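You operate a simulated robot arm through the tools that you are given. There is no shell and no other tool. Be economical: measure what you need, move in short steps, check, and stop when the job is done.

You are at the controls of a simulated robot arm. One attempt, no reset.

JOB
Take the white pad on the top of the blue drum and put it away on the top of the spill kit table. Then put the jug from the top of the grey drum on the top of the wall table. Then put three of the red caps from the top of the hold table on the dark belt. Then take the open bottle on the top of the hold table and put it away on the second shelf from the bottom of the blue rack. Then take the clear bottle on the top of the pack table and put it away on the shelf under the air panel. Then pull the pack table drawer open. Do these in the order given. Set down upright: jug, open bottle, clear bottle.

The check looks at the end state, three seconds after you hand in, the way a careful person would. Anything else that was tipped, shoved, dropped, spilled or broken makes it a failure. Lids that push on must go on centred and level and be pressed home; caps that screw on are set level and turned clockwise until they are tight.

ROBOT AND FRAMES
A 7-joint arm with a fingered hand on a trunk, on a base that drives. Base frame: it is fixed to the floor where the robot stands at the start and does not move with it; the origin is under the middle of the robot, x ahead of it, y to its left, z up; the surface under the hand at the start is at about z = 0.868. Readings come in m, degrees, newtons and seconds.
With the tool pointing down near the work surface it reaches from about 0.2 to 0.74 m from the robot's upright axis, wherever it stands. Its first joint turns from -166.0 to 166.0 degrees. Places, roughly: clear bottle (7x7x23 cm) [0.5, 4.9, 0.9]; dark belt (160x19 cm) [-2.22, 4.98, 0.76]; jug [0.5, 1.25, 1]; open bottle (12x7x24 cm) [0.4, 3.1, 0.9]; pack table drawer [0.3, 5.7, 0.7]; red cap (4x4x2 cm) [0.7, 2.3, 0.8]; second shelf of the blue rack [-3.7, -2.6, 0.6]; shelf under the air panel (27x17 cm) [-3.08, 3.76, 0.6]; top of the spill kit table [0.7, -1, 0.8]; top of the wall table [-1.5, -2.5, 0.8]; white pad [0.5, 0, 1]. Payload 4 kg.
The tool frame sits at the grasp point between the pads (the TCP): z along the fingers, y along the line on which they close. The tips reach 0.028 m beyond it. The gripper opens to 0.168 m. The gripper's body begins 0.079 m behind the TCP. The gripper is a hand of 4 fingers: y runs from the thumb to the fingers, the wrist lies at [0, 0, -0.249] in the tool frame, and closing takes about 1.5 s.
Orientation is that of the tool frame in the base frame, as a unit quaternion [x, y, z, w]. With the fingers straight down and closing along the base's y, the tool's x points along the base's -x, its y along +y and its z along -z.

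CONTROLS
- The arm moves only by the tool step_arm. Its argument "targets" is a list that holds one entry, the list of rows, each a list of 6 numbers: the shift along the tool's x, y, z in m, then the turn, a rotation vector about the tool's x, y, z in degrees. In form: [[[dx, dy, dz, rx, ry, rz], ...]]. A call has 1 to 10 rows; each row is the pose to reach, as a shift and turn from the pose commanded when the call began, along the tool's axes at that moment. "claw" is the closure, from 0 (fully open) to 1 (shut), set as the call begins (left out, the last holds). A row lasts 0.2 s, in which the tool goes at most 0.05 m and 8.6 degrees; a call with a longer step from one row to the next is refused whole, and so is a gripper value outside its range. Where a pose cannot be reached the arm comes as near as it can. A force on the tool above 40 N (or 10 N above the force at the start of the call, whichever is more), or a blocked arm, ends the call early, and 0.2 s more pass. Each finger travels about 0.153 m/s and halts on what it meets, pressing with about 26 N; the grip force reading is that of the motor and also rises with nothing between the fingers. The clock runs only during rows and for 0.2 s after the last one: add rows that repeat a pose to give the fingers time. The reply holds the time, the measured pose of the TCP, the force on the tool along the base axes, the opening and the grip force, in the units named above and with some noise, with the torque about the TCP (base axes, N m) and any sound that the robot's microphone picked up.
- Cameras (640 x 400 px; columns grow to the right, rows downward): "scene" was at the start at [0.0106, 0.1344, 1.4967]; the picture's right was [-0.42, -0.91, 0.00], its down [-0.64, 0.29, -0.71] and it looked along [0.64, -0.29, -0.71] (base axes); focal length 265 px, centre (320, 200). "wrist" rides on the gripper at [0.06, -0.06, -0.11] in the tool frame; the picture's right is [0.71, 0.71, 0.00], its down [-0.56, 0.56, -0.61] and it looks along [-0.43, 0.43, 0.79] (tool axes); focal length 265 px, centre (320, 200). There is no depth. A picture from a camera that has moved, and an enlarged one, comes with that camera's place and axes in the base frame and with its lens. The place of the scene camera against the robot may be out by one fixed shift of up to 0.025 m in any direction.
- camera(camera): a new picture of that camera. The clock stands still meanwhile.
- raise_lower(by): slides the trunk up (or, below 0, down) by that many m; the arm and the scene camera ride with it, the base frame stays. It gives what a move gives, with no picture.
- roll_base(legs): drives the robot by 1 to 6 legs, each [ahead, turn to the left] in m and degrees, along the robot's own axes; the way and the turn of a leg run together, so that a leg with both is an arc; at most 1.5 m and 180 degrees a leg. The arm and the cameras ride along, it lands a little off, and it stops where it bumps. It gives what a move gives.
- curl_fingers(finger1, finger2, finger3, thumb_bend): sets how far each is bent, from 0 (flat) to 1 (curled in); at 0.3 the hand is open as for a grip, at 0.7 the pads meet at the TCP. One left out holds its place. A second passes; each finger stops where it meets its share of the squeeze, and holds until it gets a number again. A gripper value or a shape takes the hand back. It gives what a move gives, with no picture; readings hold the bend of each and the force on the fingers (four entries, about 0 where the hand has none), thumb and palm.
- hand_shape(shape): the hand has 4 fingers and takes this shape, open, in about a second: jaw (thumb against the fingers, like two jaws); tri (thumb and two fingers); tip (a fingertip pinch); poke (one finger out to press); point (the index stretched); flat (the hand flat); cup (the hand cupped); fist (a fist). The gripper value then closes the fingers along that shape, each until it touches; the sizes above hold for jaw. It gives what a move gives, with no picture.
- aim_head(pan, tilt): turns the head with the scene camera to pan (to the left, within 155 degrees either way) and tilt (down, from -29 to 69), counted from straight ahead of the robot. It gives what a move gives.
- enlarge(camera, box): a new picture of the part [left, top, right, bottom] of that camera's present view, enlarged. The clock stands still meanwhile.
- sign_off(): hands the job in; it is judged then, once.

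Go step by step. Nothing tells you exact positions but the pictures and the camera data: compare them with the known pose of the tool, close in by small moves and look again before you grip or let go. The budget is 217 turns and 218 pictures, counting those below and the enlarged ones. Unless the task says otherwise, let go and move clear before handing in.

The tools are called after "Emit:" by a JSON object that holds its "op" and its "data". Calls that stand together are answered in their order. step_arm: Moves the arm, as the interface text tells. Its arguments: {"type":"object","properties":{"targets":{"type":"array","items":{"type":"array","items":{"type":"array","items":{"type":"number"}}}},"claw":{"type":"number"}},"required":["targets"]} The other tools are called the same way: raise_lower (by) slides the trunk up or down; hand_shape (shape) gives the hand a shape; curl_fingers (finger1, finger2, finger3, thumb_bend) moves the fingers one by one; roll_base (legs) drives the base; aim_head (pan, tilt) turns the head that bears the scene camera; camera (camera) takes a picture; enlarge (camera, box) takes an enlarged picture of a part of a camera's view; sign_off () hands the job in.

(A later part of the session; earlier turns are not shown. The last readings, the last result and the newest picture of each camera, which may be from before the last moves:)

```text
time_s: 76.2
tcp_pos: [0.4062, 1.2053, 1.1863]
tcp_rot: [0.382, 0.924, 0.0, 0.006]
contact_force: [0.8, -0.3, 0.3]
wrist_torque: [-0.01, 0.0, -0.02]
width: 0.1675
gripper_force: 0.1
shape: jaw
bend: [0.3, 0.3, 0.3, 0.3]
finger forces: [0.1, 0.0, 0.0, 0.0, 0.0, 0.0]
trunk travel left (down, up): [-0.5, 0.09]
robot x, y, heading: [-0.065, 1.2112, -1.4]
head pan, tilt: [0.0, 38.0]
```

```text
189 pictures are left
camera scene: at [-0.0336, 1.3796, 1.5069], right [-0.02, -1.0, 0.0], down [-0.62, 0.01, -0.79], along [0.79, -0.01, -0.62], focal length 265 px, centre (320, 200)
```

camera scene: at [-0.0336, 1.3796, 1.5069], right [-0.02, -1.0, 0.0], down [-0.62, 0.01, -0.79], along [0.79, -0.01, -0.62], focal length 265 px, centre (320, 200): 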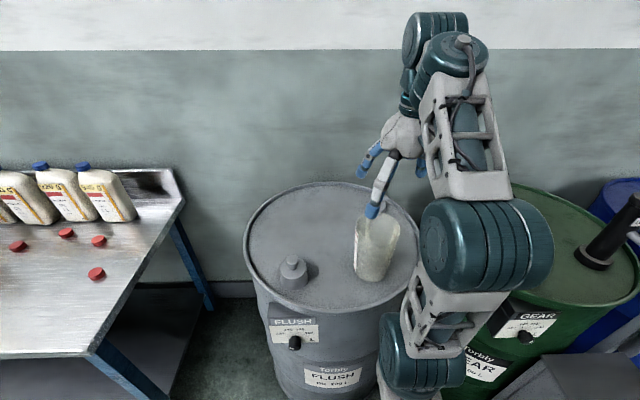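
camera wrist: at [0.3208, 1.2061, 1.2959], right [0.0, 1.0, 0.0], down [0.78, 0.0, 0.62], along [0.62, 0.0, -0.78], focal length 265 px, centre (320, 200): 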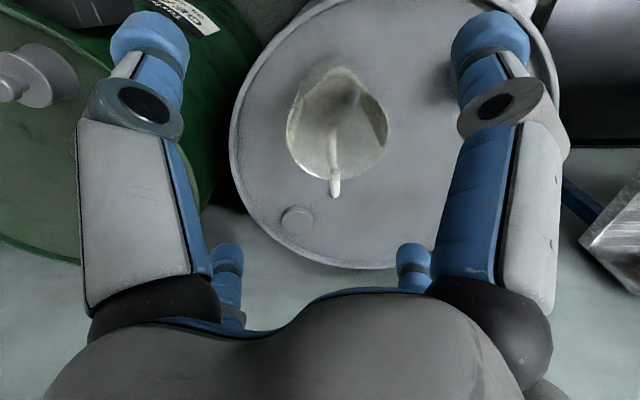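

The jug's rim is centred near (0.431, 1.224) with the handle toward +x, between two fingers. I centre over it and lower partway.

Emit:
{"op": "step_arm", "data": {"targets": [[[-0.003, 0.016, 0, 0, 0, 0], [-0.005, 0.032, 0.02, 0, 0, 0], [-0.005, 0.032, 0.06, 0, 0, 0], [-0.005, 0.032, 0.09, 0, 0, 0], [-0.005, 0.032, 0.11, 0, 0, 0], [-0.005, 0.032, 0.11, 0, 0, 0]]]}}

Emit:
{"op": "camera", "data": {"camera": "wrist"}}

Emit:
{"op": "enlarge", "data": {"camera": "scene", "box": [300, 100, 480, 290]}}

```text
time_s: 77.6
tcp_pos: [0.433, 1.2231, 1.0771]
tcp_rot: [0.383, 0.924, 0.001, 0.006]
contact_force: [0.3, -0.3, -0.3]
wrist_torque: [-0.03, 0.01, 0.01]
width: 0.1678
gripper_force: 0.0
shape: jaw
bend: [0.3, 0.3, 0.3, 0.3]
finger forces: [0.0, 0.1, 0.0, 0.0, 0.0, 0.1]
trunk travel left (down, up): [-0.5, 0.09]
robot x, y, heading: [-0.061, 1.2103, -1.0]
head pan, tilt: [0.0, 38.0]
```

```text
188 pictures are left
camera wrist: at [0.348, 1.2235, 1.1854], right [0.0, 1.0, 0.0], down [0.78, 0.0, 0.62], along [0.62, 0.0, -0.78], focal length 265 px, centre (320, 200)
```

wrist: 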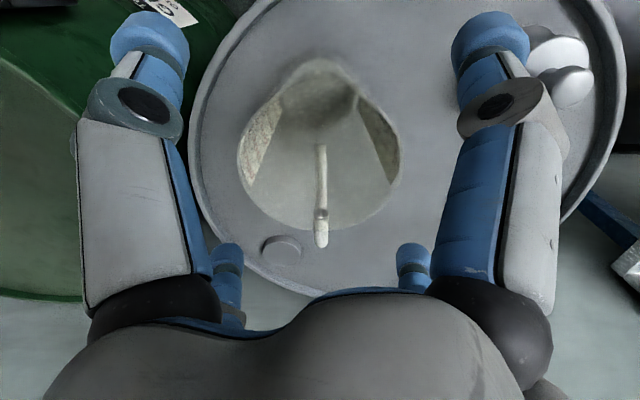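

```text
2.11 times, centred on (390, 195) of scene
camera zoom: at [-0.0339, 1.3796, 1.5069], right [-0.02, -1.0, 0.0], down [-0.62, 0.01, -0.79], along [0.79, -0.01, -0.62], focal length 558 px, centre (173, 210)
```

zoom: 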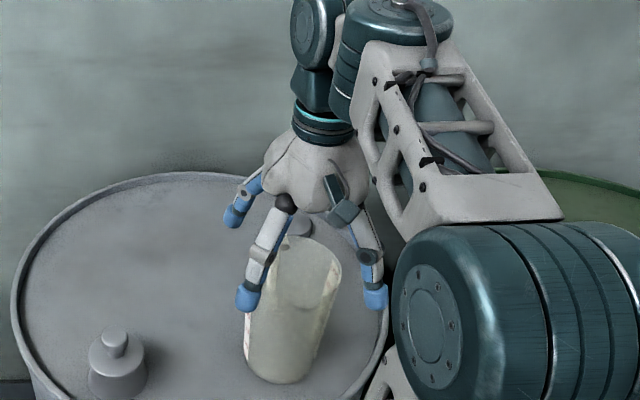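

Well centred; the rim is at z≈1.04. I lower to TCP z≈0.995 and close.

Emit:
{"op": "step_arm", "data": {"targets": [[[0, 0, 0.03, 0, 0, 0], [0, 0, 0.06, 0, 0, 0], [0, 0, 0.082, 0, 0, 0], [0, 0, 0.082, 0, 0, 0]]]}}

Emit:
{"op": "camera", "data": {"camera": "wrist"}}

```text
time_s: 78.6
tcp_pos: [0.4337, 1.2253, 0.9942]
tcp_rot: [0.382, 0.924, 0.0, 0.006]
contact_force: [0.9, -0.5, 0.4]
wrist_torque: [0.03, -0.01, -0.01]
width: 0.1678
gripper_force: 0.0
shape: jaw
bend: [0.3, 0.3, 0.3, 0.3]
finger forces: [0.0, 0.3, 0.8, 0.0, 0.0, 0.0]
trunk travel left (down, up): [-0.5, 0.09]
robot x, y, heading: [-0.059, 1.2124, -1.0]
head pan, tilt: [0.0, 38.0]
```

```text
186 pictures are left
camera wrist: at [0.3498, 1.224, 1.1039], right [0.0, 1.0, 0.0], down [0.78, 0.0, 0.62], along [0.62, 0.0, -0.78], focal length 265 px, centre (320, 200)
```

wrist: 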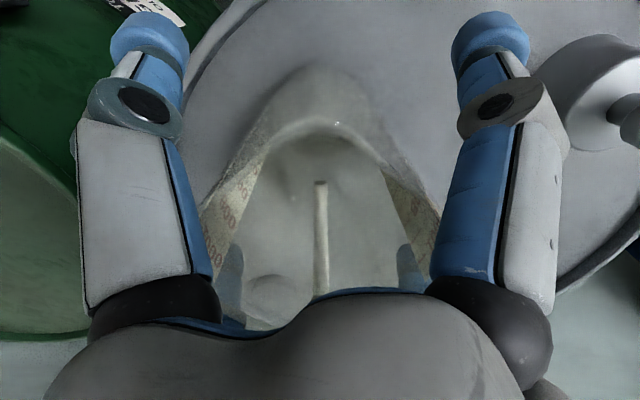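

Position fits. I close the fingers on the jug.

Emit:
{"op": "step_arm", "data": {"targets": [[[0, 0, 0, 0, 0, 0], [0, 0, 0, 0, 0, 0], [0, 0, 0, 0, 0, 0], [0, 0, 0, 0, 0, 0], [0, 0, 0, 0, 0, 0], [0, 0, 0, 0, 0, 0]]], "claw": 1}}

Emit:
{"op": "camera", "data": {"camera": "wrist"}}

Emit:
{"op": "enlarge", "data": {"camera": "scene", "box": [300, 100, 480, 290]}}

```text
time_s: 80.0
tcp_pos: [0.4343, 1.2234, 0.9958]
tcp_rot: [0.383, 0.924, 0.001, 0.005]
contact_force: [0.6, -0.3, 0.7]
wrist_torque: [-0.04, 0.01, -0.03]
width: 0.0939
gripper_force: 25.7
shape: jaw
bend: [0.33, 0.29, 0.29, 0.33]
finger forces: [23.8, 23.6, 23.5, 0.0, 23.7, 0.1]
trunk travel left (down, up): [-0.5, 0.09]
robot x, y, heading: [-0.0628, 1.2131, -0.8]
head pan, tilt: [0.0, 38.0]
```

```text
185 pictures are left
camera wrist: at [0.3498, 1.2242, 1.1041], right [0.0, 1.0, 0.0], down [0.78, 0.0, 0.62], along [0.62, 0.0, -0.78], focal length 265 px, centre (320, 200)
```

wrist: 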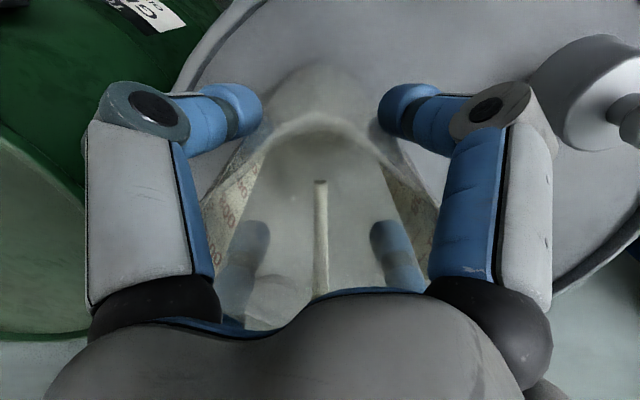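

```text
2.11 times, centred on (390, 195) of scene
camera zoom: at [-0.0339, 1.3797, 1.5069], right [-0.02, -1.0, 0.0], down [-0.62, 0.01, -0.79], along [0.79, -0.01, -0.62], focal length 558 px, centre (173, 210)
```

zoom: 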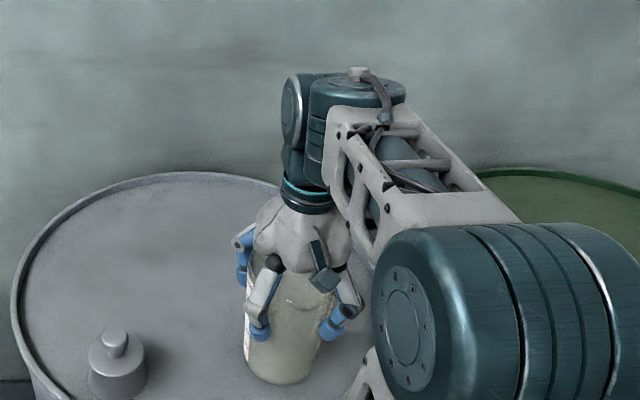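

Good even four-finger grip on the jug. I lift it straight up.

Emit:
{"op": "step_arm", "data": {"targets": [[[0, 0, -0.015, 0, 0, 0], [0, 0, -0.04, 0, 0, 0], [0, 0, -0.07, 0, 0, 0], [0, 0, -0.1, 0, 0, 0], [0, 0, -0.13, 0, 0, 0], [0, 0, -0.16, 0, 0, 0]]]}}

Emit:
{"op": "camera", "data": {"camera": "scene"}}

```text
time_s: 81.4
tcp_pos: [0.4316, 1.2239, 1.1556]
tcp_rot: [0.384, 0.923, 0.0, 0.005]
contact_force: [-0.8, 0.1, -1.7]
wrist_torque: [-0.01, 0.05, -0.02]
width: 0.0937
gripper_force: 25.8
shape: jaw
bend: [0.33, 0.29, 0.29, 0.33]
finger forces: [23.9, 23.8, 23.7, 0.1, 23.8, 0.0]
trunk travel left (down, up): [-0.5, 0.09]
robot x, y, heading: [-0.0597, 1.2093, -1.0]
head pan, tilt: [0.0, 38.0]
```

```text
183 pictures are left
camera scene: at [-0.0338, 1.3795, 1.5069], right [-0.02, -1.0, 0.0], down [-0.62, 0.01, -0.79], along [0.79, -0.01, -0.62], focal length 265 px, centre (320, 200)
```

scene: 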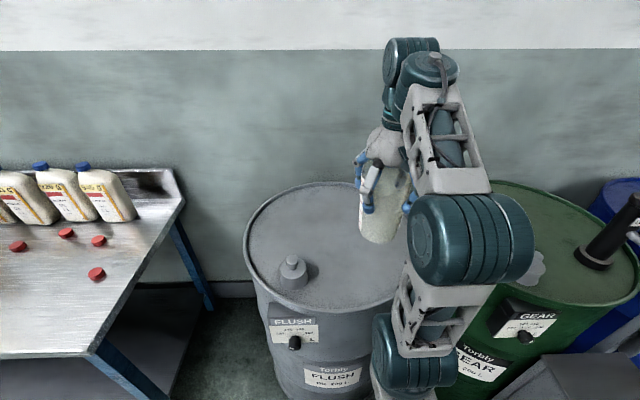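

The jug is up and upright. I back off and drive toward the wall table.

Emit:
{"op": "roll_base", "data": {"legs": [[-0.36, 0], [0, -89], [1.4, 0], [1.38, 0]]}}

Emit:
{"op": "aim_head", "data": {"pan": -50, "tilt": 35}}

Emit:
{"op": "camera", "data": {"camera": "scene"}}

```text
time_s: 100.7
tcp_pos: [-0.3679, -2.0771, 1.1542]
tcp_rot: [0.918, 0.396, -0.004, 0.005]
contact_force: [0.8, -0.6, -0.8]
wrist_torque: [0.01, 0.02, 0.0]
width: 0.0936
gripper_force: 26.1
shape: jaw
bend: [0.33, 0.29, 0.29, 0.33]
finger forces: [23.7, 23.5, 23.6, 0.0, 23.5, 0.0]
trunk travel left (down, up): [-0.5, 0.09]
robot x, y, heading: [-0.393, -1.589, -89.7]
head pan, tilt: [0.0, 38.0]
```

```text
time_s: 101.9
tcp_pos: [-0.367, -2.0774, 1.1541]
tcp_rot: [0.919, 0.395, -0.004, 0.004]
contact_force: [0.4, 0.2, -2.4]
wrist_torque: [0.02, -0.04, 0.02]
width: 0.0934
gripper_force: 25.9
shape: jaw
bend: [0.33, 0.29, 0.29, 0.33]
finger forces: [23.7, 23.6, 23.6, 0.0, 23.6, 0.0]
trunk travel left (down, up): [-0.5, 0.09]
robot x, y, heading: [-0.3947, -1.5863, -89.0]
head pan, tilt: [-50.0, 35.0]
```

```text
182 pictures are left
camera scene: at [-0.302, -1.5769, 1.5115], right [-0.65, 0.76, 0.0], down [0.43, 0.37, -0.82], along [-0.62, -0.53, -0.57], focal length 265 px, centre (320, 200)
```

scene: 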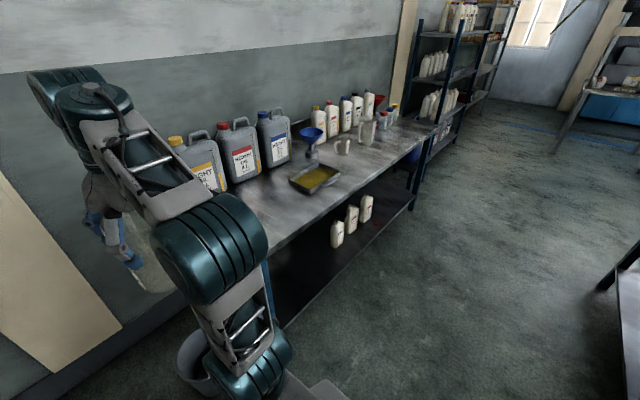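

The wall table's front strip right of the oil tray (around x≈−1.55, y≈−2.3) is free. I drive there and face the table.

Emit:
{"op": "roll_base", "data": {"legs": [[0, -90.5], [1.15, 0], [0, 90]]}}

Emit:
{"op": "aim_head", "data": {"pan": 0, "tilt": 40}}

Emit:
{"op": "camera", "data": {"camera": "scene"}}

```text
time_s: 115.5
tcp_pos: [-1.5093, -2.0518, 1.1544]
tcp_rot: [0.916, 0.4, -0.004, 0.004]
contact_force: [1.3, 0.2, -1.7]
wrist_torque: [0.02, -0.02, -0.01]
width: 0.0926
gripper_force: 25.7
shape: jaw
bend: [0.34, 0.29, 0.29, 0.33]
finger forces: [23.3, 23.5, 23.5, 0.0, 22.9, 0.0]
trunk travel left (down, up): [-0.5, 0.09]
robot x, y, heading: [-1.5452, -1.5583, -88.8]
head pan, tilt: [-50.0, 35.0]
```

```text
time_s: 116.7
tcp_pos: [-1.5086, -2.0506, 1.1544]
tcp_rot: [0.916, 0.4, -0.004, 0.004]
contact_force: [-0.1, 0.1, 0.0]
wrist_torque: [0.05, 0.01, 0.01]
width: 0.0927
gripper_force: 26.2
shape: jaw
bend: [0.34, 0.29, 0.29, 0.33]
finger forces: [23.3, 23.5, 23.5, 0.0, 22.9, 0.0]
trunk travel left (down, up): [-0.5, 0.09]
robot x, y, heading: [-1.5429, -1.5589, -88.5]
head pan, tilt: [0.0, 40.0]
```

```text
181 pictures are left
camera scene: at [-1.3813, -1.5774, 1.5039], right [-1.0, -0.02, 0.0], down [-0.01, 0.64, -0.77], along [0.02, -0.77, -0.64], focal length 265 px, centre (320, 200)
```

scene: 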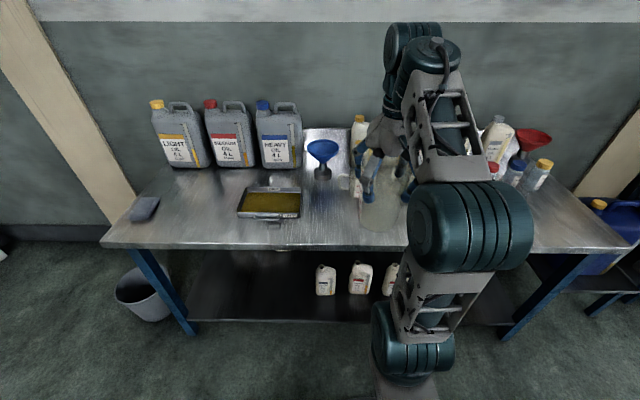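

Right of the tray the front of the table is clear around (−1.47, −2.29). I drive a little closer and bring the jug over that spot.

Emit:
{"op": "roll_base", "data": {"legs": [[0.12, 0]]}}

Emit:
{"op": "step_arm", "data": {"targets": [[[-0.016, 0.027, 0, 0, 0, 0], [-0.032, 0.054, 0.02, 0, 0, 0], [-0.048, 0.081, 0.05, 0, 0, 0], [-0.063, 0.108, 0.08, 0, 0, 0], [-0.063, 0.108, 0.1, 0, 0, 0], [-0.063, 0.108, 0.1, 0, 0, 0]]]}}

Emit:
{"op": "camera", "data": {"camera": "wrist"}}

Emit:
{"op": "camera", "data": {"camera": "scene"}}

```text
time_s: 118.0
tcp_pos: [-1.505, -2.171, 1.1542]
tcp_rot: [0.916, 0.401, -0.003, 0.004]
contact_force: [0.4, -0.1, -0.8]
wrist_torque: [0.04, 0.0, 0.0]
width: 0.0928
gripper_force: 26.6
shape: jaw
bend: [0.34, 0.29, 0.29, 0.33]
finger forces: [23.3, 23.6, 23.5, 0.0, 22.9, 0.0]
trunk travel left (down, up): [-0.5, 0.09]
robot x, y, heading: [-1.5371, -1.679, -88.4]
head pan, tilt: [0.0, 40.0]
```

```text
time_s: 119.3
tcp_pos: [-1.4686, -2.2933, 1.0558]
tcp_rot: [0.916, 0.401, -0.004, 0.004]
contact_force: [0.1, -1.0, -0.7]
wrist_torque: [0.03, 0.03, 0.03]
width: 0.0926
gripper_force: 26.0
shape: jaw
bend: [0.34, 0.29, 0.29, 0.33]
finger forces: [23.4, 23.7, 23.5, 0.0, 23.1, 0.1]
trunk travel left (down, up): [-0.5, 0.09]
robot x, y, heading: [-1.5365, -1.6826, -88.5]
head pan, tilt: [0.0, 40.0]
```

```text
180 pictures are left
camera wrist: at [-1.4711, -2.207, 1.1651], right [1.0, 0.04, 0.0], down [0.03, -0.78, 0.62], along [0.02, -0.62, -0.78], focal length 265 px, centre (320, 200)
```

wrist: 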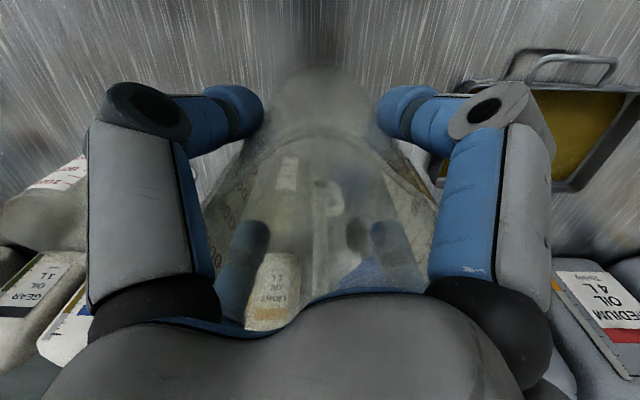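

```text
179 pictures are left
camera scene: at [-1.3786, -1.6962, 1.5039], right [-1.0, -0.02, 0.0], down [-0.02, 0.64, -0.77], along [0.02, -0.77, -0.64], focal length 265 px, centre (320, 200)
```

scene: 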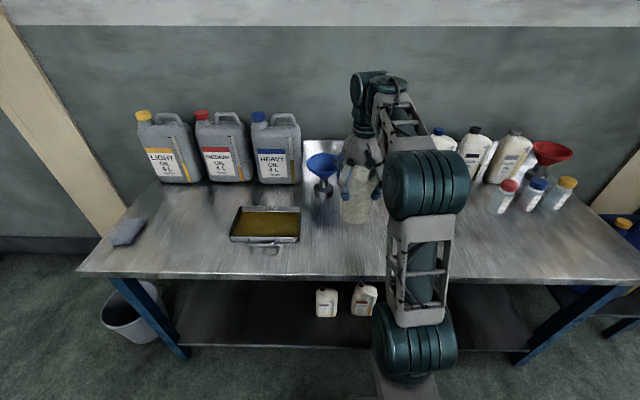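

The spot is clear (tray to one side, bottles behind). I lower the jug toward the table in steps.

Emit:
{"op": "step_arm", "data": {"targets": [[[0, 0, 0.03, 0, 0, 0], [0, 0, 0.05, 0, 0, 0], [0, 0, 0.06, 0, 0, 0], [0, 0, 0.07, 0, 0, 0], [0, 0, 0.08, 0, 0, 0], [0, 0, 0.088, 0, 0, 0], [0, 0, 0.096, 0, 0, 0], [0, 0, 0.096, 0, 0, 0]]]}}

Emit:
{"op": "enlarge", "data": {"camera": "scene", "box": [280, 130, 440, 280]}}

```text
time_s: 121.2
tcp_pos: [-1.4686, -2.2935, 0.9601]
tcp_rot: [0.916, 0.401, -0.004, 0.005]
contact_force: [-0.3, -0.1, -1.5]
wrist_torque: [0.04, -0.01, -0.01]
width: 0.092
gripper_force: 25.9
shape: jaw
bend: [0.34, 0.29, 0.29, 0.34]
finger forces: [23.5, 23.6, 23.5, 0.0, 22.7, 0.0]
trunk travel left (down, up): [-0.5, 0.09]
robot x, y, heading: [-1.5381, -1.6834, -88.4]
head pan, tilt: [0.0, 40.0]
```

```text
2.67 times, centred on (360, 205) of scene
camera zoom: at [-1.3786, -1.6964, 1.5039], right [-1.0, -0.02, 0.0], down [-0.02, 0.64, -0.77], along [0.02, -0.77, -0.64], focal length 706 px, centre (213, 187)
```

zoom: 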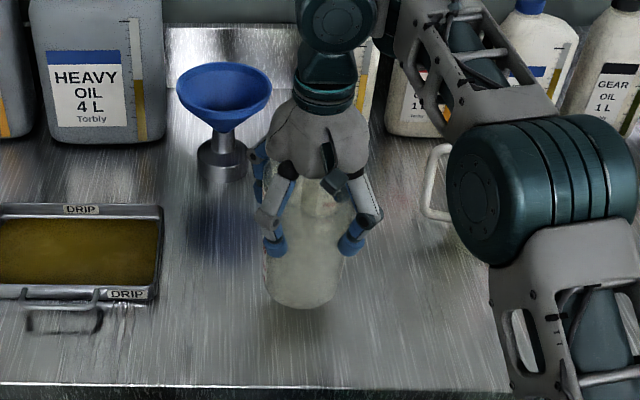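

Jug bottom is close above the table. I continue in small steps.

Emit:
{"op": "step_arm", "data": {"targets": [[[0, 0, 0.004, 0, 0, 0], [0, 0, 0.008, 0, 0, 0], [0, 0, 0.012, 0, 0, 0], [0, 0, 0.012, 0, 0, 0]]]}}

Emit:
{"op": "enlarge", "data": {"camera": "scene", "box": [280, 130, 440, 280]}}

```text
time_s: 122.2
tcp_pos: [-1.4698, -2.2926, 0.9475]
tcp_rot: [0.916, 0.402, -0.004, 0.004]
contact_force: [-0.6, -0.4, -1.8]
wrist_torque: [0.02, -0.03, -0.01]
width: 0.0924
gripper_force: 26.0
shape: jaw
bend: [0.34, 0.29, 0.29, 0.34]
finger forces: [23.4, 23.6, 23.5, 0.0, 22.8, 0.1]
trunk travel left (down, up): [-0.5, 0.09]
robot x, y, heading: [-1.5393, -1.6781, -88.6]
head pan, tilt: [0.0, 40.0]
```

```text
2.67 times, centred on (360, 205) of scene
camera zoom: at [-1.3786, -1.6964, 1.5039], right [-1.0, -0.02, 0.0], down [-0.02, 0.64, -0.77], along [0.02, -0.77, -0.64], focal length 706 px, centre (213, 187)
```

zoom: 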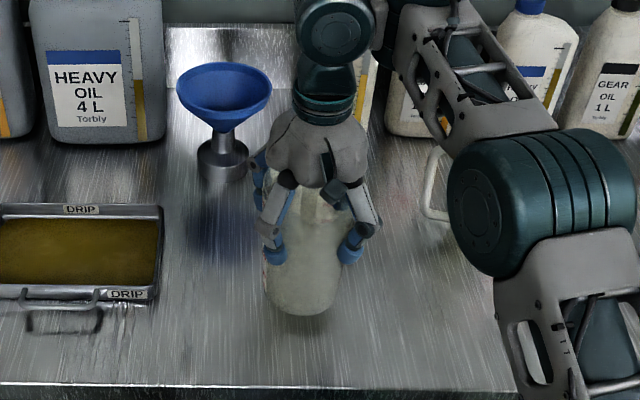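

Not touching yet. Further small steps.

Emit:
{"op": "step_arm", "data": {"targets": [[[0, 0, 0.004, 0, 0, 0], [0, 0, 0.008, 0, 0, 0], [0, 0, 0.012, 0, 0, 0], [0, 0, 0.012, 0, 0, 0]]]}}

Emit:
{"op": "enlarge", "data": {"camera": "scene", "box": [280, 130, 440, 280]}}

```text
time_s: 123.2
tcp_pos: [-1.4699, -2.2919, 0.936]
tcp_rot: [0.916, 0.402, -0.004, 0.004]
contact_force: [0.3, 1.4, -1.7]
wrist_torque: [0.05, -0.02, 0.0]
width: 0.0922
gripper_force: 25.9
shape: jaw
bend: [0.34, 0.29, 0.29, 0.34]
finger forces: [23.4, 23.6, 23.6, 0.0, 22.8, 0.0]
trunk travel left (down, up): [-0.5, 0.09]
robot x, y, heading: [-1.5373, -1.6833, -88.8]
head pan, tilt: [0.0, 40.0]
```

```text
2.67 times, centred on (360, 205) of scene
camera zoom: at [-1.3786, -1.6964, 1.5039], right [-1.0, -0.02, 0.0], down [-0.02, 0.64, -0.77], along [0.02, -0.77, -0.64], focal length 706 px, centre (213, 187)
```

zoom: 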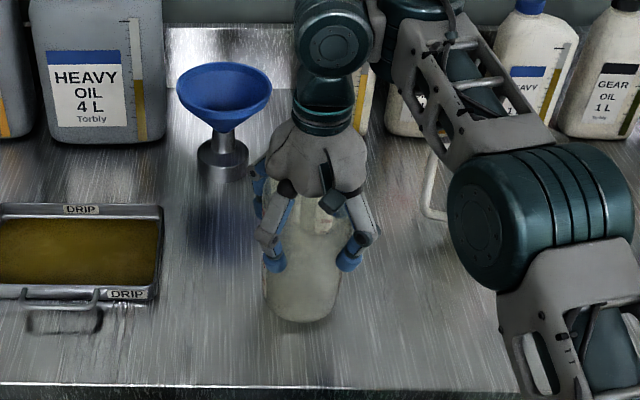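

Still hanging free. I keep going down in small steps.

Emit:
{"op": "step_arm", "data": {"targets": [[[0, 0, 0.004, 0, 0, 0], [0, 0, 0.008, 0, 0, 0], [0, 0, 0.008, 0, 0, 0]]]}}

```text
time_s: 124.0
tcp_pos: [-1.4709, -2.2923, 0.9269]
tcp_rot: [0.916, 0.402, -0.002, 0.005]
contact_force: [0.6, -0.3, -1.6]
wrist_torque: [0.02, -0.02, 0.01]
width: 0.0922
gripper_force: 26.0
shape: jaw
bend: [0.34, 0.29, 0.29, 0.34]
finger forces: [23.4, 23.6, 23.5, 0.0, 22.9, 0.0]
trunk travel left (down, up): [-0.5, 0.09]
robot x, y, heading: [-1.5375, -1.6822, -88.6]
head pan, tilt: [0.0, 40.0]
```

No contact yet (jug bottom about z 0.80); continuing.

Emit:
{"op": "step_arm", "data": {"targets": [[[0, 0, 0.004, 0, 0, 0], [0, 0, 0.008, 0, 0, 0], [0, 0, 0.008, 0, 0, 0]]]}}

Emit:
{"op": "enlarge", "data": {"camera": "scene", "box": [280, 130, 440, 280]}}

```text
time_s: 124.7
tcp_pos: [-1.4695, -2.2929, 0.9248]
tcp_rot: [0.915, 0.402, -0.006, 0.013]
contact_force: [-0.8, 0.2, 18.7]
wrist_torque: [0.52, 0.19, 0.03]
width: 0.0923
gripper_force: 26.0
shape: jaw
bend: [0.33, 0.29, 0.29, 0.33]
finger forces: [27.0, 26.1, 26.4, 0.1, 26.7, 0.0]
trunk travel left (down, up): [-0.5, 0.09]
robot x, y, heading: [-1.5376, -1.6787, -88.6]
head pan, tilt: [0.0, 40.0]
stopped in row 3: the force on the tool passed its limit at 42 N (the readings are from after the stop); the commanded pose is now the measured one
```

```text
2.67 times, centred on (360, 205) of scene
camera zoom: at [-1.3789, -1.6938, 1.5039], right [-1.0, -0.02, 0.0], down [-0.02, 0.64, -0.77], along [0.02, -0.77, -0.64], focal length 706 px, centre (213, 187)
```

zoom: 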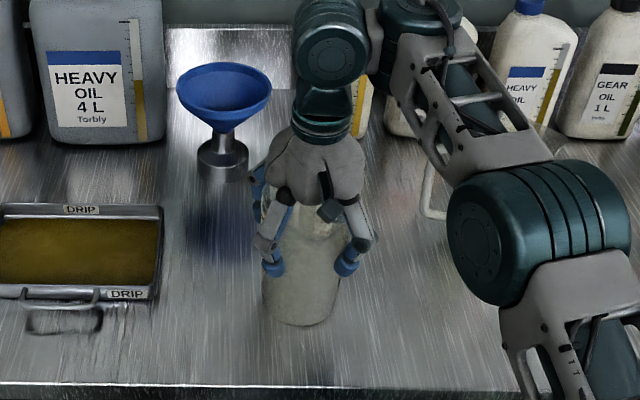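

The jug stands on the table. I ease the push and open the fingers.

Emit:
{"op": "step_arm", "data": {"targets": [[[0, 0, -0.002, 0, 0, 0], [0, 0, -0.002, 0, 0, 0]]]}}

Emit:
{"op": "step_arm", "data": {"targets": [[[0, 0, 0, 0, 0, 0], [0, 0, 0, 0, 0, 0], [0, 0, 0, 0, 0, 0], [0, 0, 0, 0, 0, 0], [0, 0, 0, 0, 0, 0]]], "claw": 0}}

Emit:
{"op": "camera", "data": {"camera": "wrist"}}

```text
time_s: 125.3
tcp_pos: [-1.4694, -2.2949, 0.9263]
tcp_rot: [0.916, 0.402, -0.004, 0.01]
contact_force: [-0.8, 0.6, 13.6]
wrist_torque: [0.21, 0.18, -0.03]
width: 0.0924
gripper_force: 26.3
shape: jaw
bend: [0.33, 0.29, 0.29, 0.33]
finger forces: [26.5, 26.1, 26.5, 0.1, 26.1, 0.0]
trunk travel left (down, up): [-0.5, 0.09]
robot x, y, heading: [-1.5401, -1.681, -88.4]
head pan, tilt: [0.0, 40.0]
```

```text
time_s: 126.5
tcp_pos: [-1.469, -2.2931, 0.9234]
tcp_rot: [0.916, 0.401, -0.004, 0.009]
contact_force: [-0.6, -0.5, -1.0]
wrist_torque: [-0.01, 0.03, 0.02]
width: 0.1677
gripper_force: 0.0
shape: jaw
bend: [0.3, 0.3, 0.3, 0.3]
finger forces: [0.1, 0.0, 0.0, 0.1, 0.1, 0.0]
trunk travel left (down, up): [-0.5, 0.09]
robot x, y, heading: [-1.5365, -1.6817, -88.6]
head pan, tilt: [0.0, 40.0]
```

```text
174 pictures are left
camera wrist: at [-1.4712, -2.2067, 1.0332], right [1.0, 0.04, 0.0], down [0.03, -0.78, 0.63], along [0.02, -0.63, -0.78], focal length 265 px, centre (320, 200)
```

wrist: 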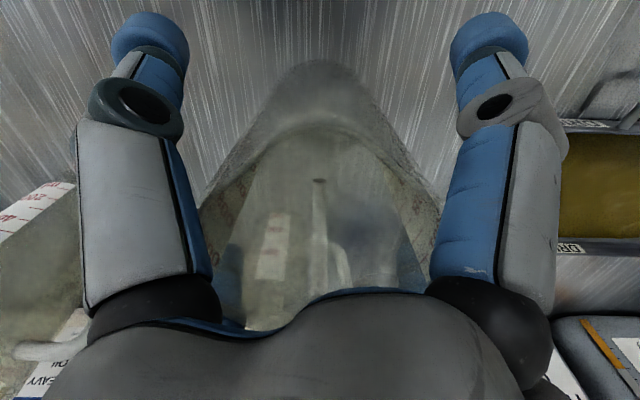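

Released. I lift straight up, then check.

Emit:
{"op": "step_arm", "data": {"targets": [[[0, 0, -0.02, 0, 0, 0], [0, 0, -0.05, 0, 0, 0], [0, 0, -0.08, 0, 0, 0], [0, 0, -0.11, 0, 0, 0], [0, 0, -0.15, 0, 0, 0], [0, 0, -0.19, 0, 0, 0], [0, 0, -0.23, 0, 0, 0]]]}}

Emit:
{"op": "roll_base", "data": {"legs": [[-0.15, 0]]}}

Emit:
{"op": "camera", "data": {"camera": "scene"}}

```text
time_s: 128.1
tcp_pos: [-1.4699, -2.2843, 1.1538]
tcp_rot: [0.916, 0.401, -0.004, 0.01]
contact_force: [-1.3, 0.5, -0.2]
wrist_torque: [-0.04, -0.05, 0.01]
width: 0.168
gripper_force: 0.1
shape: jaw
bend: [0.3, 0.3, 0.3, 0.3]
finger forces: [0.0, 0.1, 0.0, 0.0, 0.0, 0.0]
out of reach, approached as far as the arm can: row 7
trunk travel left (down, up): [-0.5, 0.09]
robot x, y, heading: [-1.5361, -1.6792, -88.5]
head pan, tilt: [0.0, 40.0]
```

```text
time_s: 129.5
tcp_pos: [-1.4753, -2.1337, 1.1553]
tcp_rot: [0.917, 0.399, -0.005, 0.01]
contact_force: [-0.3, -0.3, -0.6]
wrist_torque: [-0.01, 0.01, -0.04]
width: 0.1682
gripper_force: 0.1
shape: jaw
bend: [0.3, 0.3, 0.3, 0.3]
finger forces: [0.0, 0.1, 0.0, 0.1, 0.1, 0.0]
trunk travel left (down, up): [-0.5, 0.09]
robot x, y, heading: [-1.5429, -1.5252, -89.1]
head pan, tilt: [0.0, 40.0]
```

```text
173 pictures are left
camera scene: at [-1.3819, -1.5443, 1.5039], right [-1.0, -0.02, 0.0], down [-0.01, 0.64, -0.77], along [0.01, -0.77, -0.64], focal length 265 px, centre (320, 200)
```

scene: 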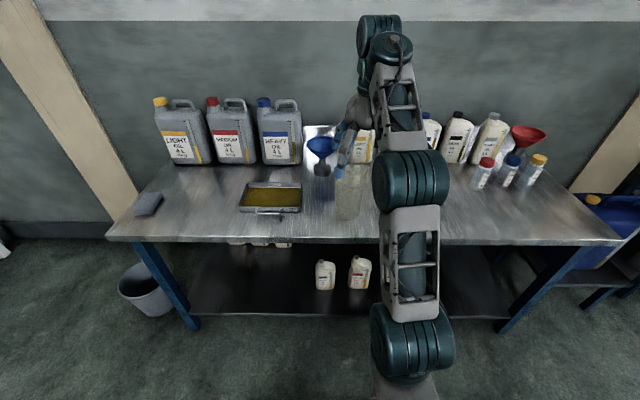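

The jug stands upright on the wall table. Next are the red caps: I tuck the arm in and drive to the hold table around (−0.4, 2.4).

Emit:
{"op": "step_arm", "data": {"targets": [[[0.008, -0.021, 0, 0, 0, -7.5], [0.016, -0.042, 0, 0, 0, -15], [0.024, -0.063, 0, 0, 0, -22.5], [0.031, -0.084, 0, 0, 0, -30], [0.039, -0.105, 0, 0, 0, -37.5], [0.047, -0.126, 0, 0, 0, -45]]]}}

Emit:
{"op": "roll_base", "data": {"legs": [[0, 89], [1.15, 0], [0, 90], [1.3, 0], [1.3, 0], [1.3, 0]]}}

Emit:
{"op": "roll_base", "data": {"legs": [[0, -90]]}}

Emit:
{"op": "camera", "data": {"camera": "scene"}}

```text
time_s: 130.9
tcp_pos: [-1.5356, -2.0147, 1.1507]
tcp_rot: [0.693, 0.72, -0.008, 0.007]
contact_force: [0.3, 1.3, -0.6]
wrist_torque: [-0.03, 0.01, -0.04]
width: 0.1677
gripper_force: 0.1
shape: jaw
bend: [0.3, 0.3, 0.3, 0.3]
finger forces: [0.1, 0.0, 0.1, 0.0, 0.0, 0.0]
trunk travel left (down, up): [-0.5, 0.09]
robot x, y, heading: [-1.541, -1.5268, -88.9]
head pan, tilt: [0.0, 40.0]
```

```text
time_s: 162.9
tcp_pos: [-0.2589, 2.8919, 1.1499]
tcp_rot: [-0.703, 0.711, 0.006, 0.008]
contact_force: [-0.2, 0.2, -0.5]
wrist_torque: [-0.02, 0.01, -0.01]
width: 0.168
gripper_force: 0.0
shape: jaw
bend: [0.3, 0.3, 0.3, 0.3]
finger forces: [0.0, 0.1, 0.0, 0.0, 0.1, 0.1]
trunk travel left (down, up): [-0.5, 0.09]
robot x, y, heading: [-0.2728, 2.4066, 88.7]
head pan, tilt: [0.0, 40.0]
```

```text
time_s: 167.1
tcp_pos: [0.2104, 2.3858, 1.1512]
tcp_rot: [0.01, 1.0, 0.0, 0.011]
contact_force: [-0.1, 0.6, 0.3]
wrist_torque: [0.01, -0.03, -0.01]
width: 0.1681
gripper_force: 0.0
shape: jaw
bend: [0.3, 0.3, 0.3, 0.3]
finger forces: [0.0, 0.1, 0.0, 0.1, 0.0, 0.0]
trunk travel left (down, up): [-0.5, 0.09]
robot x, y, heading: [-0.2758, 2.4048, -2.0]
head pan, tilt: [0.0, 40.0]
```

```text
172 pictures are left
camera scene: at [-0.2468, 2.5738, 1.5039], right [-0.04, -1.0, 0.0], down [-0.64, 0.02, -0.77], along [0.77, -0.03, -0.64], focal length 265 px, centre (320, 200)
```

scene: 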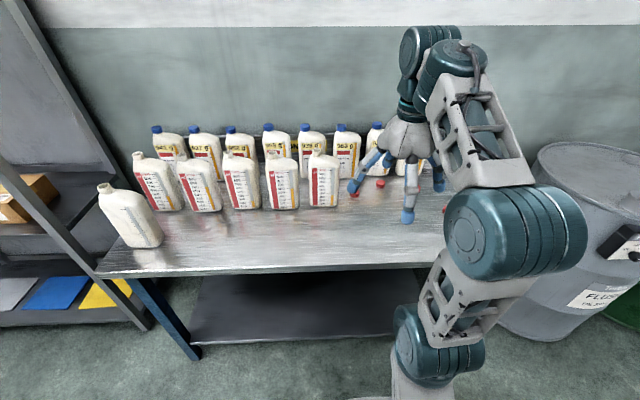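

I see the hold table: two rows of bottles, the separate open bottle at the front left, and the red caps right of them, partly hidden by the hand. I zoom in, and use the wrist camera too.

Emit:
{"op": "enlarge", "data": {"camera": "scene", "box": [320, 150, 480, 250]}}

Emit:
{"op": "camera", "data": {"camera": "wrist"}}

```text
4.00 times, centred on (400, 200) of scene
camera zoom: at [-0.2468, 2.5738, 1.5039], right [-0.04, -1.0, 0.0], down [-0.64, 0.02, -0.77], along [0.77, -0.03, -0.64], focal length 1060 px, centre (0, 200)
```

zoom: 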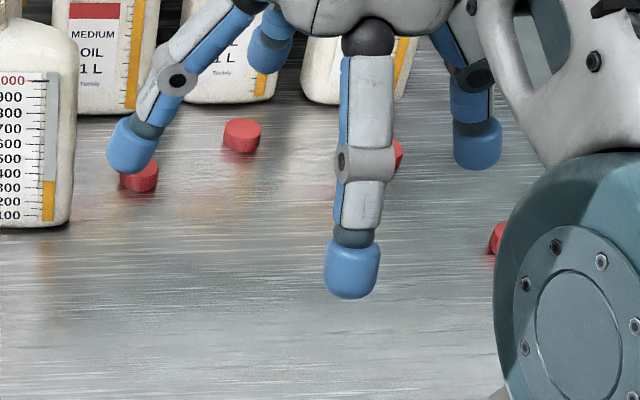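

```text
170 pictures are left
camera wrist: at [0.1482, 2.3268, 1.2601], right [-0.69, 0.72, -0.02], down [0.56, 0.55, 0.63], along [0.46, 0.42, -0.78], focal length 265 px, centre (320, 200)
```

wrist: 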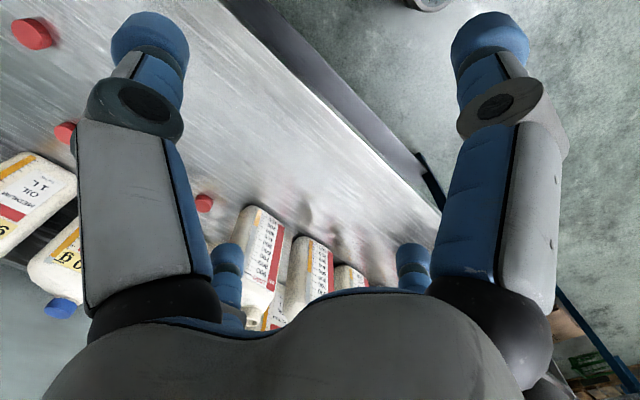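

Four red caps show: about A(0.60, 2.39), B(0.67, 2.27), C(0.63, 2.12), D(0.49, 2.05). They are small, so I try the fingertip pinch shape and see where the tips meet.

Emit:
{"op": "hand_shape", "data": {"shape": "tip"}}

Emit:
{"op": "camera", "data": {"camera": "wrist"}}

Emit:
{"op": "step_arm", "data": {"targets": [[[0, 0, 0, 0, 0, 0], [0, 0, 0, 0, 0, 0], [0, 0, 0, 0, 0, 0], [0, 0, 0, 0, 0, 0], [0, 0, 0, 0, 0, 0], [0, 0, 0, 0, 0, 0], [0, 0, 0, 0, 0, 0]]], "claw": 1}}

Emit:
{"op": "camera", "data": {"camera": "wrist"}}

Emit:
{"op": "enlarge", "data": {"camera": "scene", "box": [320, 110, 480, 250]}}

```text
time_s: 168.0
tcp_pos: [0.2106, 2.3857, 1.1521]
tcp_rot: [0.011, 1.0, -0.002, 0.011]
contact_force: [0.1, 0.3, 0.0]
wrist_torque: [0.01, -0.01, -0.01]
width: 0.1679
gripper_force: 0.0
shape: tip
bend: [0.11, 0.3, 0.11, 0.3]
finger forces: [0.1, 0.0, 0.1, 0.1, 0.1, 0.0]
trunk travel left (down, up): [-0.5, 0.09]
robot x, y, heading: [-0.2774, 2.4064, -2.4]
head pan, tilt: [0.0, 40.0]
```

```text
169 pictures are left
camera wrist: at [0.1482, 2.3269, 1.2602], right [-0.69, 0.72, -0.02], down [0.56, 0.55, 0.63], along [0.46, 0.42, -0.78], focal length 265 px, centre (320, 200)
```

wrist: 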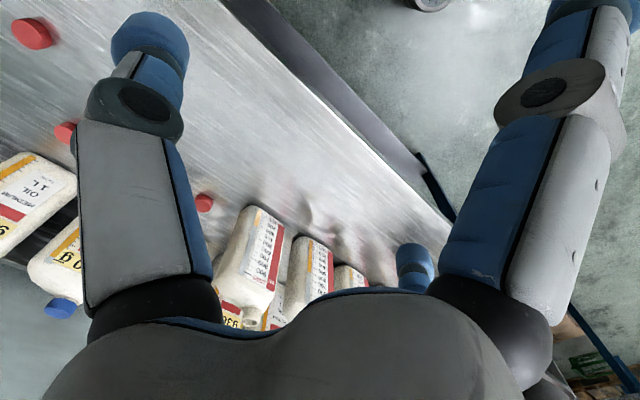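

```text
time_s: 169.6
tcp_pos: [0.2112, 2.3863, 1.1519]
tcp_rot: [0.01, 1.0, -0.002, 0.01]
contact_force: [0.9, 0.5, -0.1]
wrist_torque: [0.02, 0.01, 0.02]
width: 0.0004
gripper_force: 26.3
shape: tip
bend: [0.27, 0.7, 0.27, 0.7]
finger forces: [0.1, 0.0, 0.1, 0.1, 0.0, 0.0]
trunk travel left (down, up): [-0.5, 0.09]
robot x, y, heading: [-0.274, 2.4043, -2.1]
head pan, tilt: [0.0, 40.0]
```

```text
168 pictures are left
camera wrist: at [0.1482, 2.3269, 1.2602], right [-0.69, 0.72, -0.02], down [0.56, 0.55, 0.63], along [0.46, 0.42, -0.78], focal length 265 px, centre (320, 200)
```

wrist: 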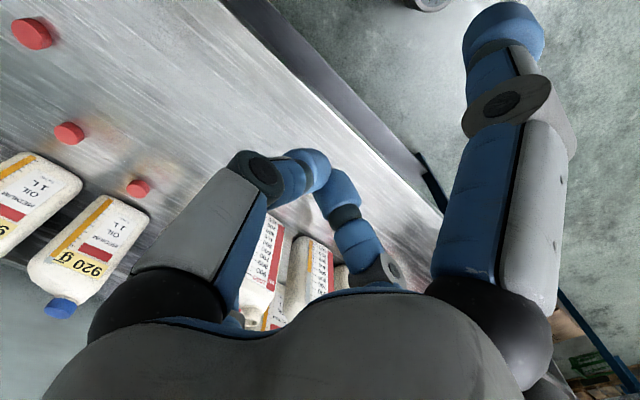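

```text
2.86 times, centred on (400, 180) of scene
camera zoom: at [-0.2467, 2.574, 1.5039], right [-0.04, -1.0, 0.0], down [-0.64, 0.02, -0.77], along [0.77, -0.03, -0.64], focal length 757 px, centre (91, 257)
```

zoom: 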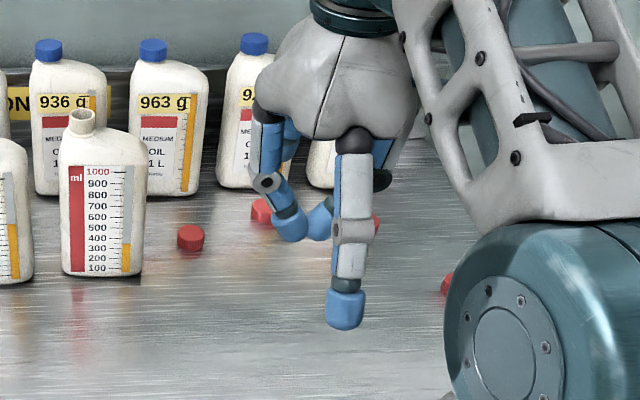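

The pinch's other two fingers hang lower, so I will use the plain four-finger jaw grip on the free-standing caps. I move the base to y≈2.1 and a bit closer to the table.

Emit:
{"op": "hand_shape", "data": {"shape": "jaw"}}

Emit:
{"op": "roll_base", "data": {"legs": [[0, -88], [0.3, 0], [0, 90.5], [0.18, 0]]}}

Emit:
{"op": "camera", "data": {"camera": "wrist"}}

Emit:
{"op": "camera", "data": {"camera": "scene"}}

```text
time_s: 170.5
tcp_pos: [0.2108, 2.3859, 1.1506]
tcp_rot: [0.011, 1.0, -0.001, 0.01]
contact_force: [-0.7, -0.4, -0.3]
wrist_torque: [0.02, -0.01, -0.04]
width: 0.1679
gripper_force: 0.1
shape: jaw
bend: [0.3, 0.3, 0.3, 0.3]
finger forces: [0.0, 0.1, 0.1, 0.0, 0.0, 0.0]
trunk travel left (down, up): [-0.5, 0.09]
robot x, y, heading: [-0.2766, 2.4073, -2.2]
head pan, tilt: [0.0, 40.0]
```

```text
time_s: 181.3
tcp_pos: [0.3858, 2.0976, 1.1506]
tcp_rot: [-0.005, 1.0, 0.0, 0.01]
contact_force: [-0.3, 0.4, -0.1]
wrist_torque: [0.01, 0.01, -0.01]
width: 0.1681
gripper_force: 0.0
shape: jaw
bend: [0.3, 0.3, 0.3, 0.3]
finger forces: [0.0, 0.0, 0.1, 0.0, 0.0, 0.0]
trunk travel left (down, up): [-0.5, 0.09]
robot x, y, heading: [-0.0966, 2.1013, -0.4]
head pan, tilt: [0.0, 40.0]
```

```text
166 pictures are left
camera wrist: at [0.3244, 2.0361, 1.2599], right [-0.71, 0.7, -0.01], down [0.54, 0.56, 0.62], along [0.45, 0.44, -0.78], focal length 265 px, centre (320, 200)
```

wrist: 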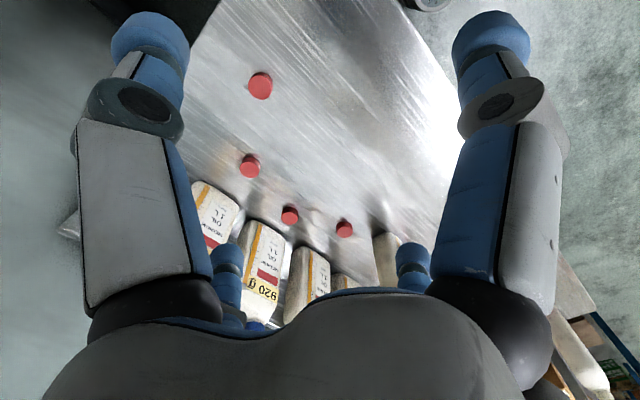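

```text
165 pictures are left
camera scene: at [-0.0778, 2.2709, 1.5039], right [-0.01, -1.0, 0.0], down [-0.64, 0.0, -0.77], along [0.77, 0.0, -0.64], focal length 265 px, centre (320, 200)
```

scene: 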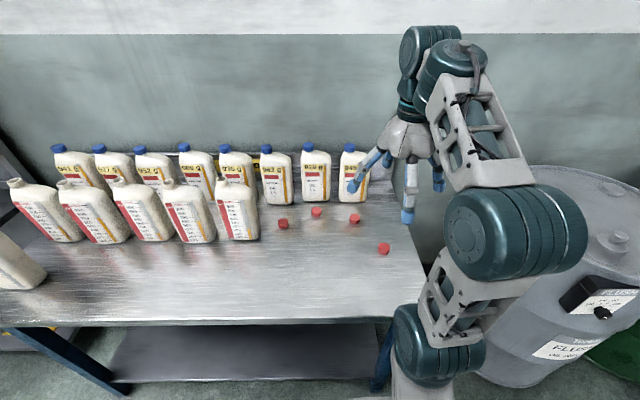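

Caps: D(0.486, 2.053), C(0.624, 2.131), B(0.661, 2.272), A(0.603, 2.394). I go over cap D first.

Emit:
{"op": "step_arm", "data": {"targets": [[[-0.02, -0.01, 0.02, 0, 0, 0], [-0.04, -0.02, 0.05, 0, 0, 0], [-0.06, -0.03, 0.08, 0, 0, 0], [-0.08, -0.04, 0.11, 0, 0, 0], [-0.1, -0.0446, 0.15, 0, 0, 0], [-0.1, -0.0446, 0.19, 0, 0, 0], [-0.1, -0.0446, 0.22, 0, 0, 0], [-0.1, -0.0446, 0.22, 0, 0, 0]]]}}

Emit:
{"op": "camera", "data": {"camera": "wrist"}}

```text
time_s: 183.1
tcp_pos: [0.489, 2.0524, 0.9308]
tcp_rot: [-0.005, 1.0, 0.0, 0.011]
contact_force: [-0.3, -0.7, 0.3]
wrist_torque: [-0.02, 0.02, -0.01]
width: 0.168
gripper_force: 0.0
shape: jaw
bend: [0.3, 0.3, 0.3, 0.3]
finger forces: [0.0, 0.0, 0.0, 0.0, 0.0, 0.0]
trunk travel left (down, up): [-0.5, 0.09]
robot x, y, heading: [-0.1027, 2.1007, -0.5]
head pan, tilt: [0.0, 40.0]
```

```text
164 pictures are left
camera wrist: at [0.4283, 1.9925, 1.0402], right [-0.71, 0.7, -0.01], down [0.54, 0.56, 0.63], along [0.45, 0.44, -0.78], focal length 265 px, centre (320, 200)
```

wrist: 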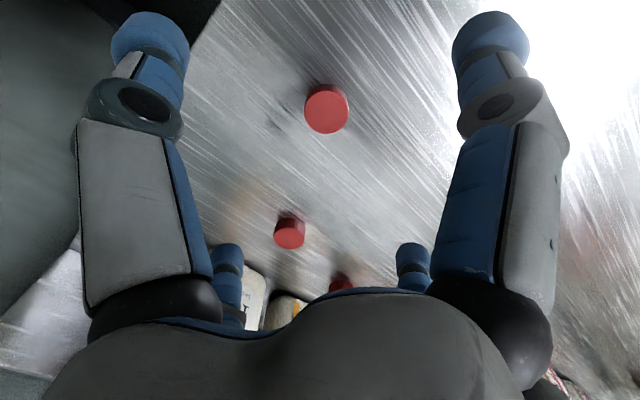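

Cap D is almost under the hand. I level the tool, centre it and descend to just above the table.

Emit:
{"op": "step_arm", "data": {"targets": [[[0.002, 0.001, 0.02, 0, 0.6, 0], [0.004, 0.002, 0.05, 0, 1.2, 0], [0.006, 0.002, 0.08, 0, 1.26, 0], [0.006, 0.002, 0.092, 0, 1.26, 0], [0.006, 0.002, 0.092, 0, 1.26, 0]]]}}

Emit:
{"op": "camera", "data": {"camera": "wrist"}}

Emit:
{"op": "enlarge", "data": {"camera": "scene", "box": [300, 150, 480, 300]}}

```text
time_s: 184.3
tcp_pos: [0.4856, 2.055, 0.8418]
tcp_rot: [-0.005, 1.0, -0.001, -0.001]
contact_force: [-0.1, -0.1, -0.3]
wrist_torque: [0.0, -0.03, 0.02]
width: 0.1683
gripper_force: 0.1
shape: jaw
bend: [0.3, 0.3, 0.3, 0.3]
finger forces: [0.0, 0.1, 0.0, 0.0, 0.0, 0.1]
trunk travel left (down, up): [-0.5, 0.09]
robot x, y, heading: [-0.1006, 2.1016, -0.3]
head pan, tilt: [0.0, 40.0]
```

```text
163 pictures are left
camera wrist: at [0.4272, 1.9944, 0.9517], right [-0.71, 0.7, 0.0], down [0.55, 0.56, 0.61], along [0.43, 0.44, -0.79], focal length 265 px, centre (320, 200)
```

wrist: 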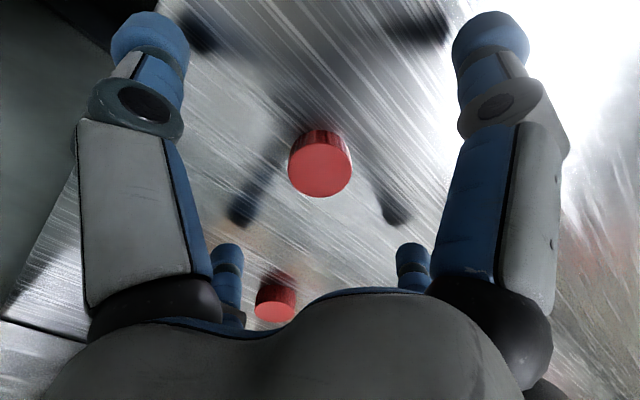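

```text
2.67 times, centred on (390, 225) of scene
camera zoom: at [-0.0783, 2.2709, 1.5039], right [-0.01, -1.0, 0.0], down [-0.64, 0.0, -0.77], along [0.77, 0.0, -0.64], focal length 706 px, centre (133, 133)
```

zoom: 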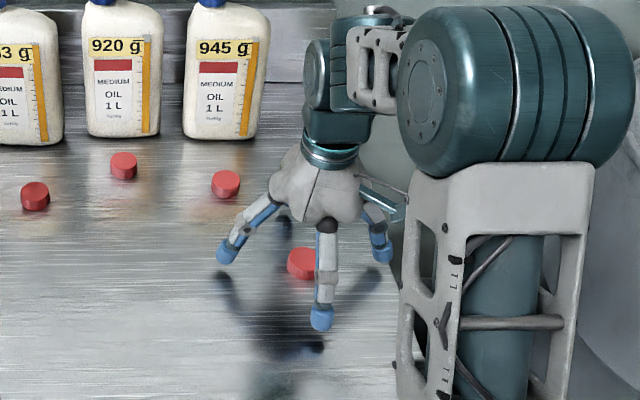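

Perfectly centred. I lower another 12 mm and close.

Emit:
{"op": "step_arm", "data": {"targets": [[[0, 0, 0.006, 0, 0, 0], [0, 0, 0.012, 0, 0, 0], [0, 0, 0.012, 0, 0, 0]]]}}

Emit:
{"op": "step_arm", "data": {"targets": [[[0, 0, 0, 0, 0, 0], [0, 0, 0, 0, 0, 0], [0, 0, 0, 0, 0, 0], [0, 0, 0, 0, 0, 0], [0, 0, 0, 0, 0, 0], [0, 0, 0, 0, 0, 0], [0, 0, 0, 0, 0, 0], [0, 0, 0, 0, 0, 0]]], "claw": 1}}

Emit:
{"op": "camera", "data": {"camera": "wrist"}}

Emit:
{"op": "enlarge", "data": {"camera": "scene", "box": [300, 150, 480, 300]}}

```text
time_s: 185.1
tcp_pos: [0.4855, 2.0554, 0.8296]
tcp_rot: [-0.005, 1.0, 0.0, -0.001]
contact_force: [-0.2, -0.7, -0.4]
wrist_torque: [-0.01, 0.01, -0.03]
width: 0.1678
gripper_force: 0.1
shape: jaw
bend: [0.3, 0.3, 0.3, 0.3]
finger forces: [0.1, 0.0, 0.1, 0.0, 0.0, 0.0]
trunk travel left (down, up): [-0.5, 0.09]
robot x, y, heading: [-0.0976, 2.1041, -0.4]
head pan, tilt: [0.0, 40.0]
```

```text
time_s: 186.9
tcp_pos: [0.4856, 2.054, 0.8289]
tcp_rot: [-0.005, 1.0, -0.001, -0.001]
contact_force: [-0.2, 0.1, 2.2]
wrist_torque: [-0.05, -0.03, -0.02]
width: 0.0316
gripper_force: 26.1
shape: jaw
bend: [0.77, 0.77, 0.77, 0.55]
finger forces: [23.8, 23.2, 23.8, 0.1, 23.6, 0.1]
trunk travel left (down, up): [-0.5, 0.09]
robot x, y, heading: [-0.1013, 2.1008, -0.4]
head pan, tilt: [0.0, 40.0]
```

```text
161 pictures are left
camera wrist: at [0.4265, 1.9947, 0.9392], right [-0.71, 0.7, 0.0], down [0.55, 0.56, 0.61], along [0.43, 0.44, -0.79], focal length 265 px, centre (320, 200)
```

wrist: 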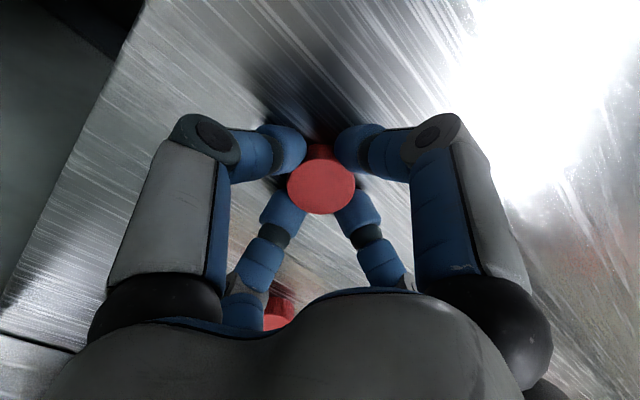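

```text
2.67 times, centred on (390, 225) of scene
camera zoom: at [-0.0784, 2.2709, 1.5039], right [-0.01, -1.0, 0.0], down [-0.64, 0.0, -0.77], along [0.77, 0.0, -0.64], focal length 706 px, centre (133, 133)
```

zoom: 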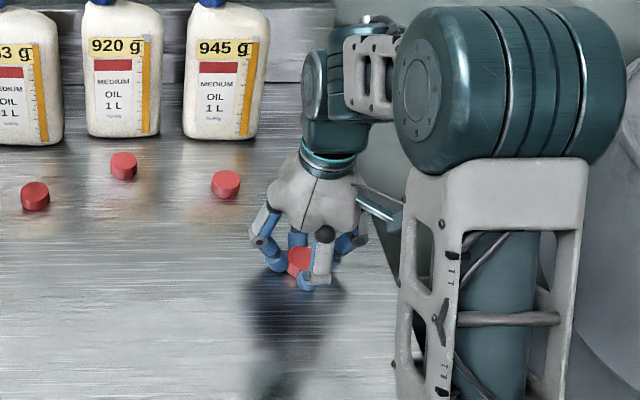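

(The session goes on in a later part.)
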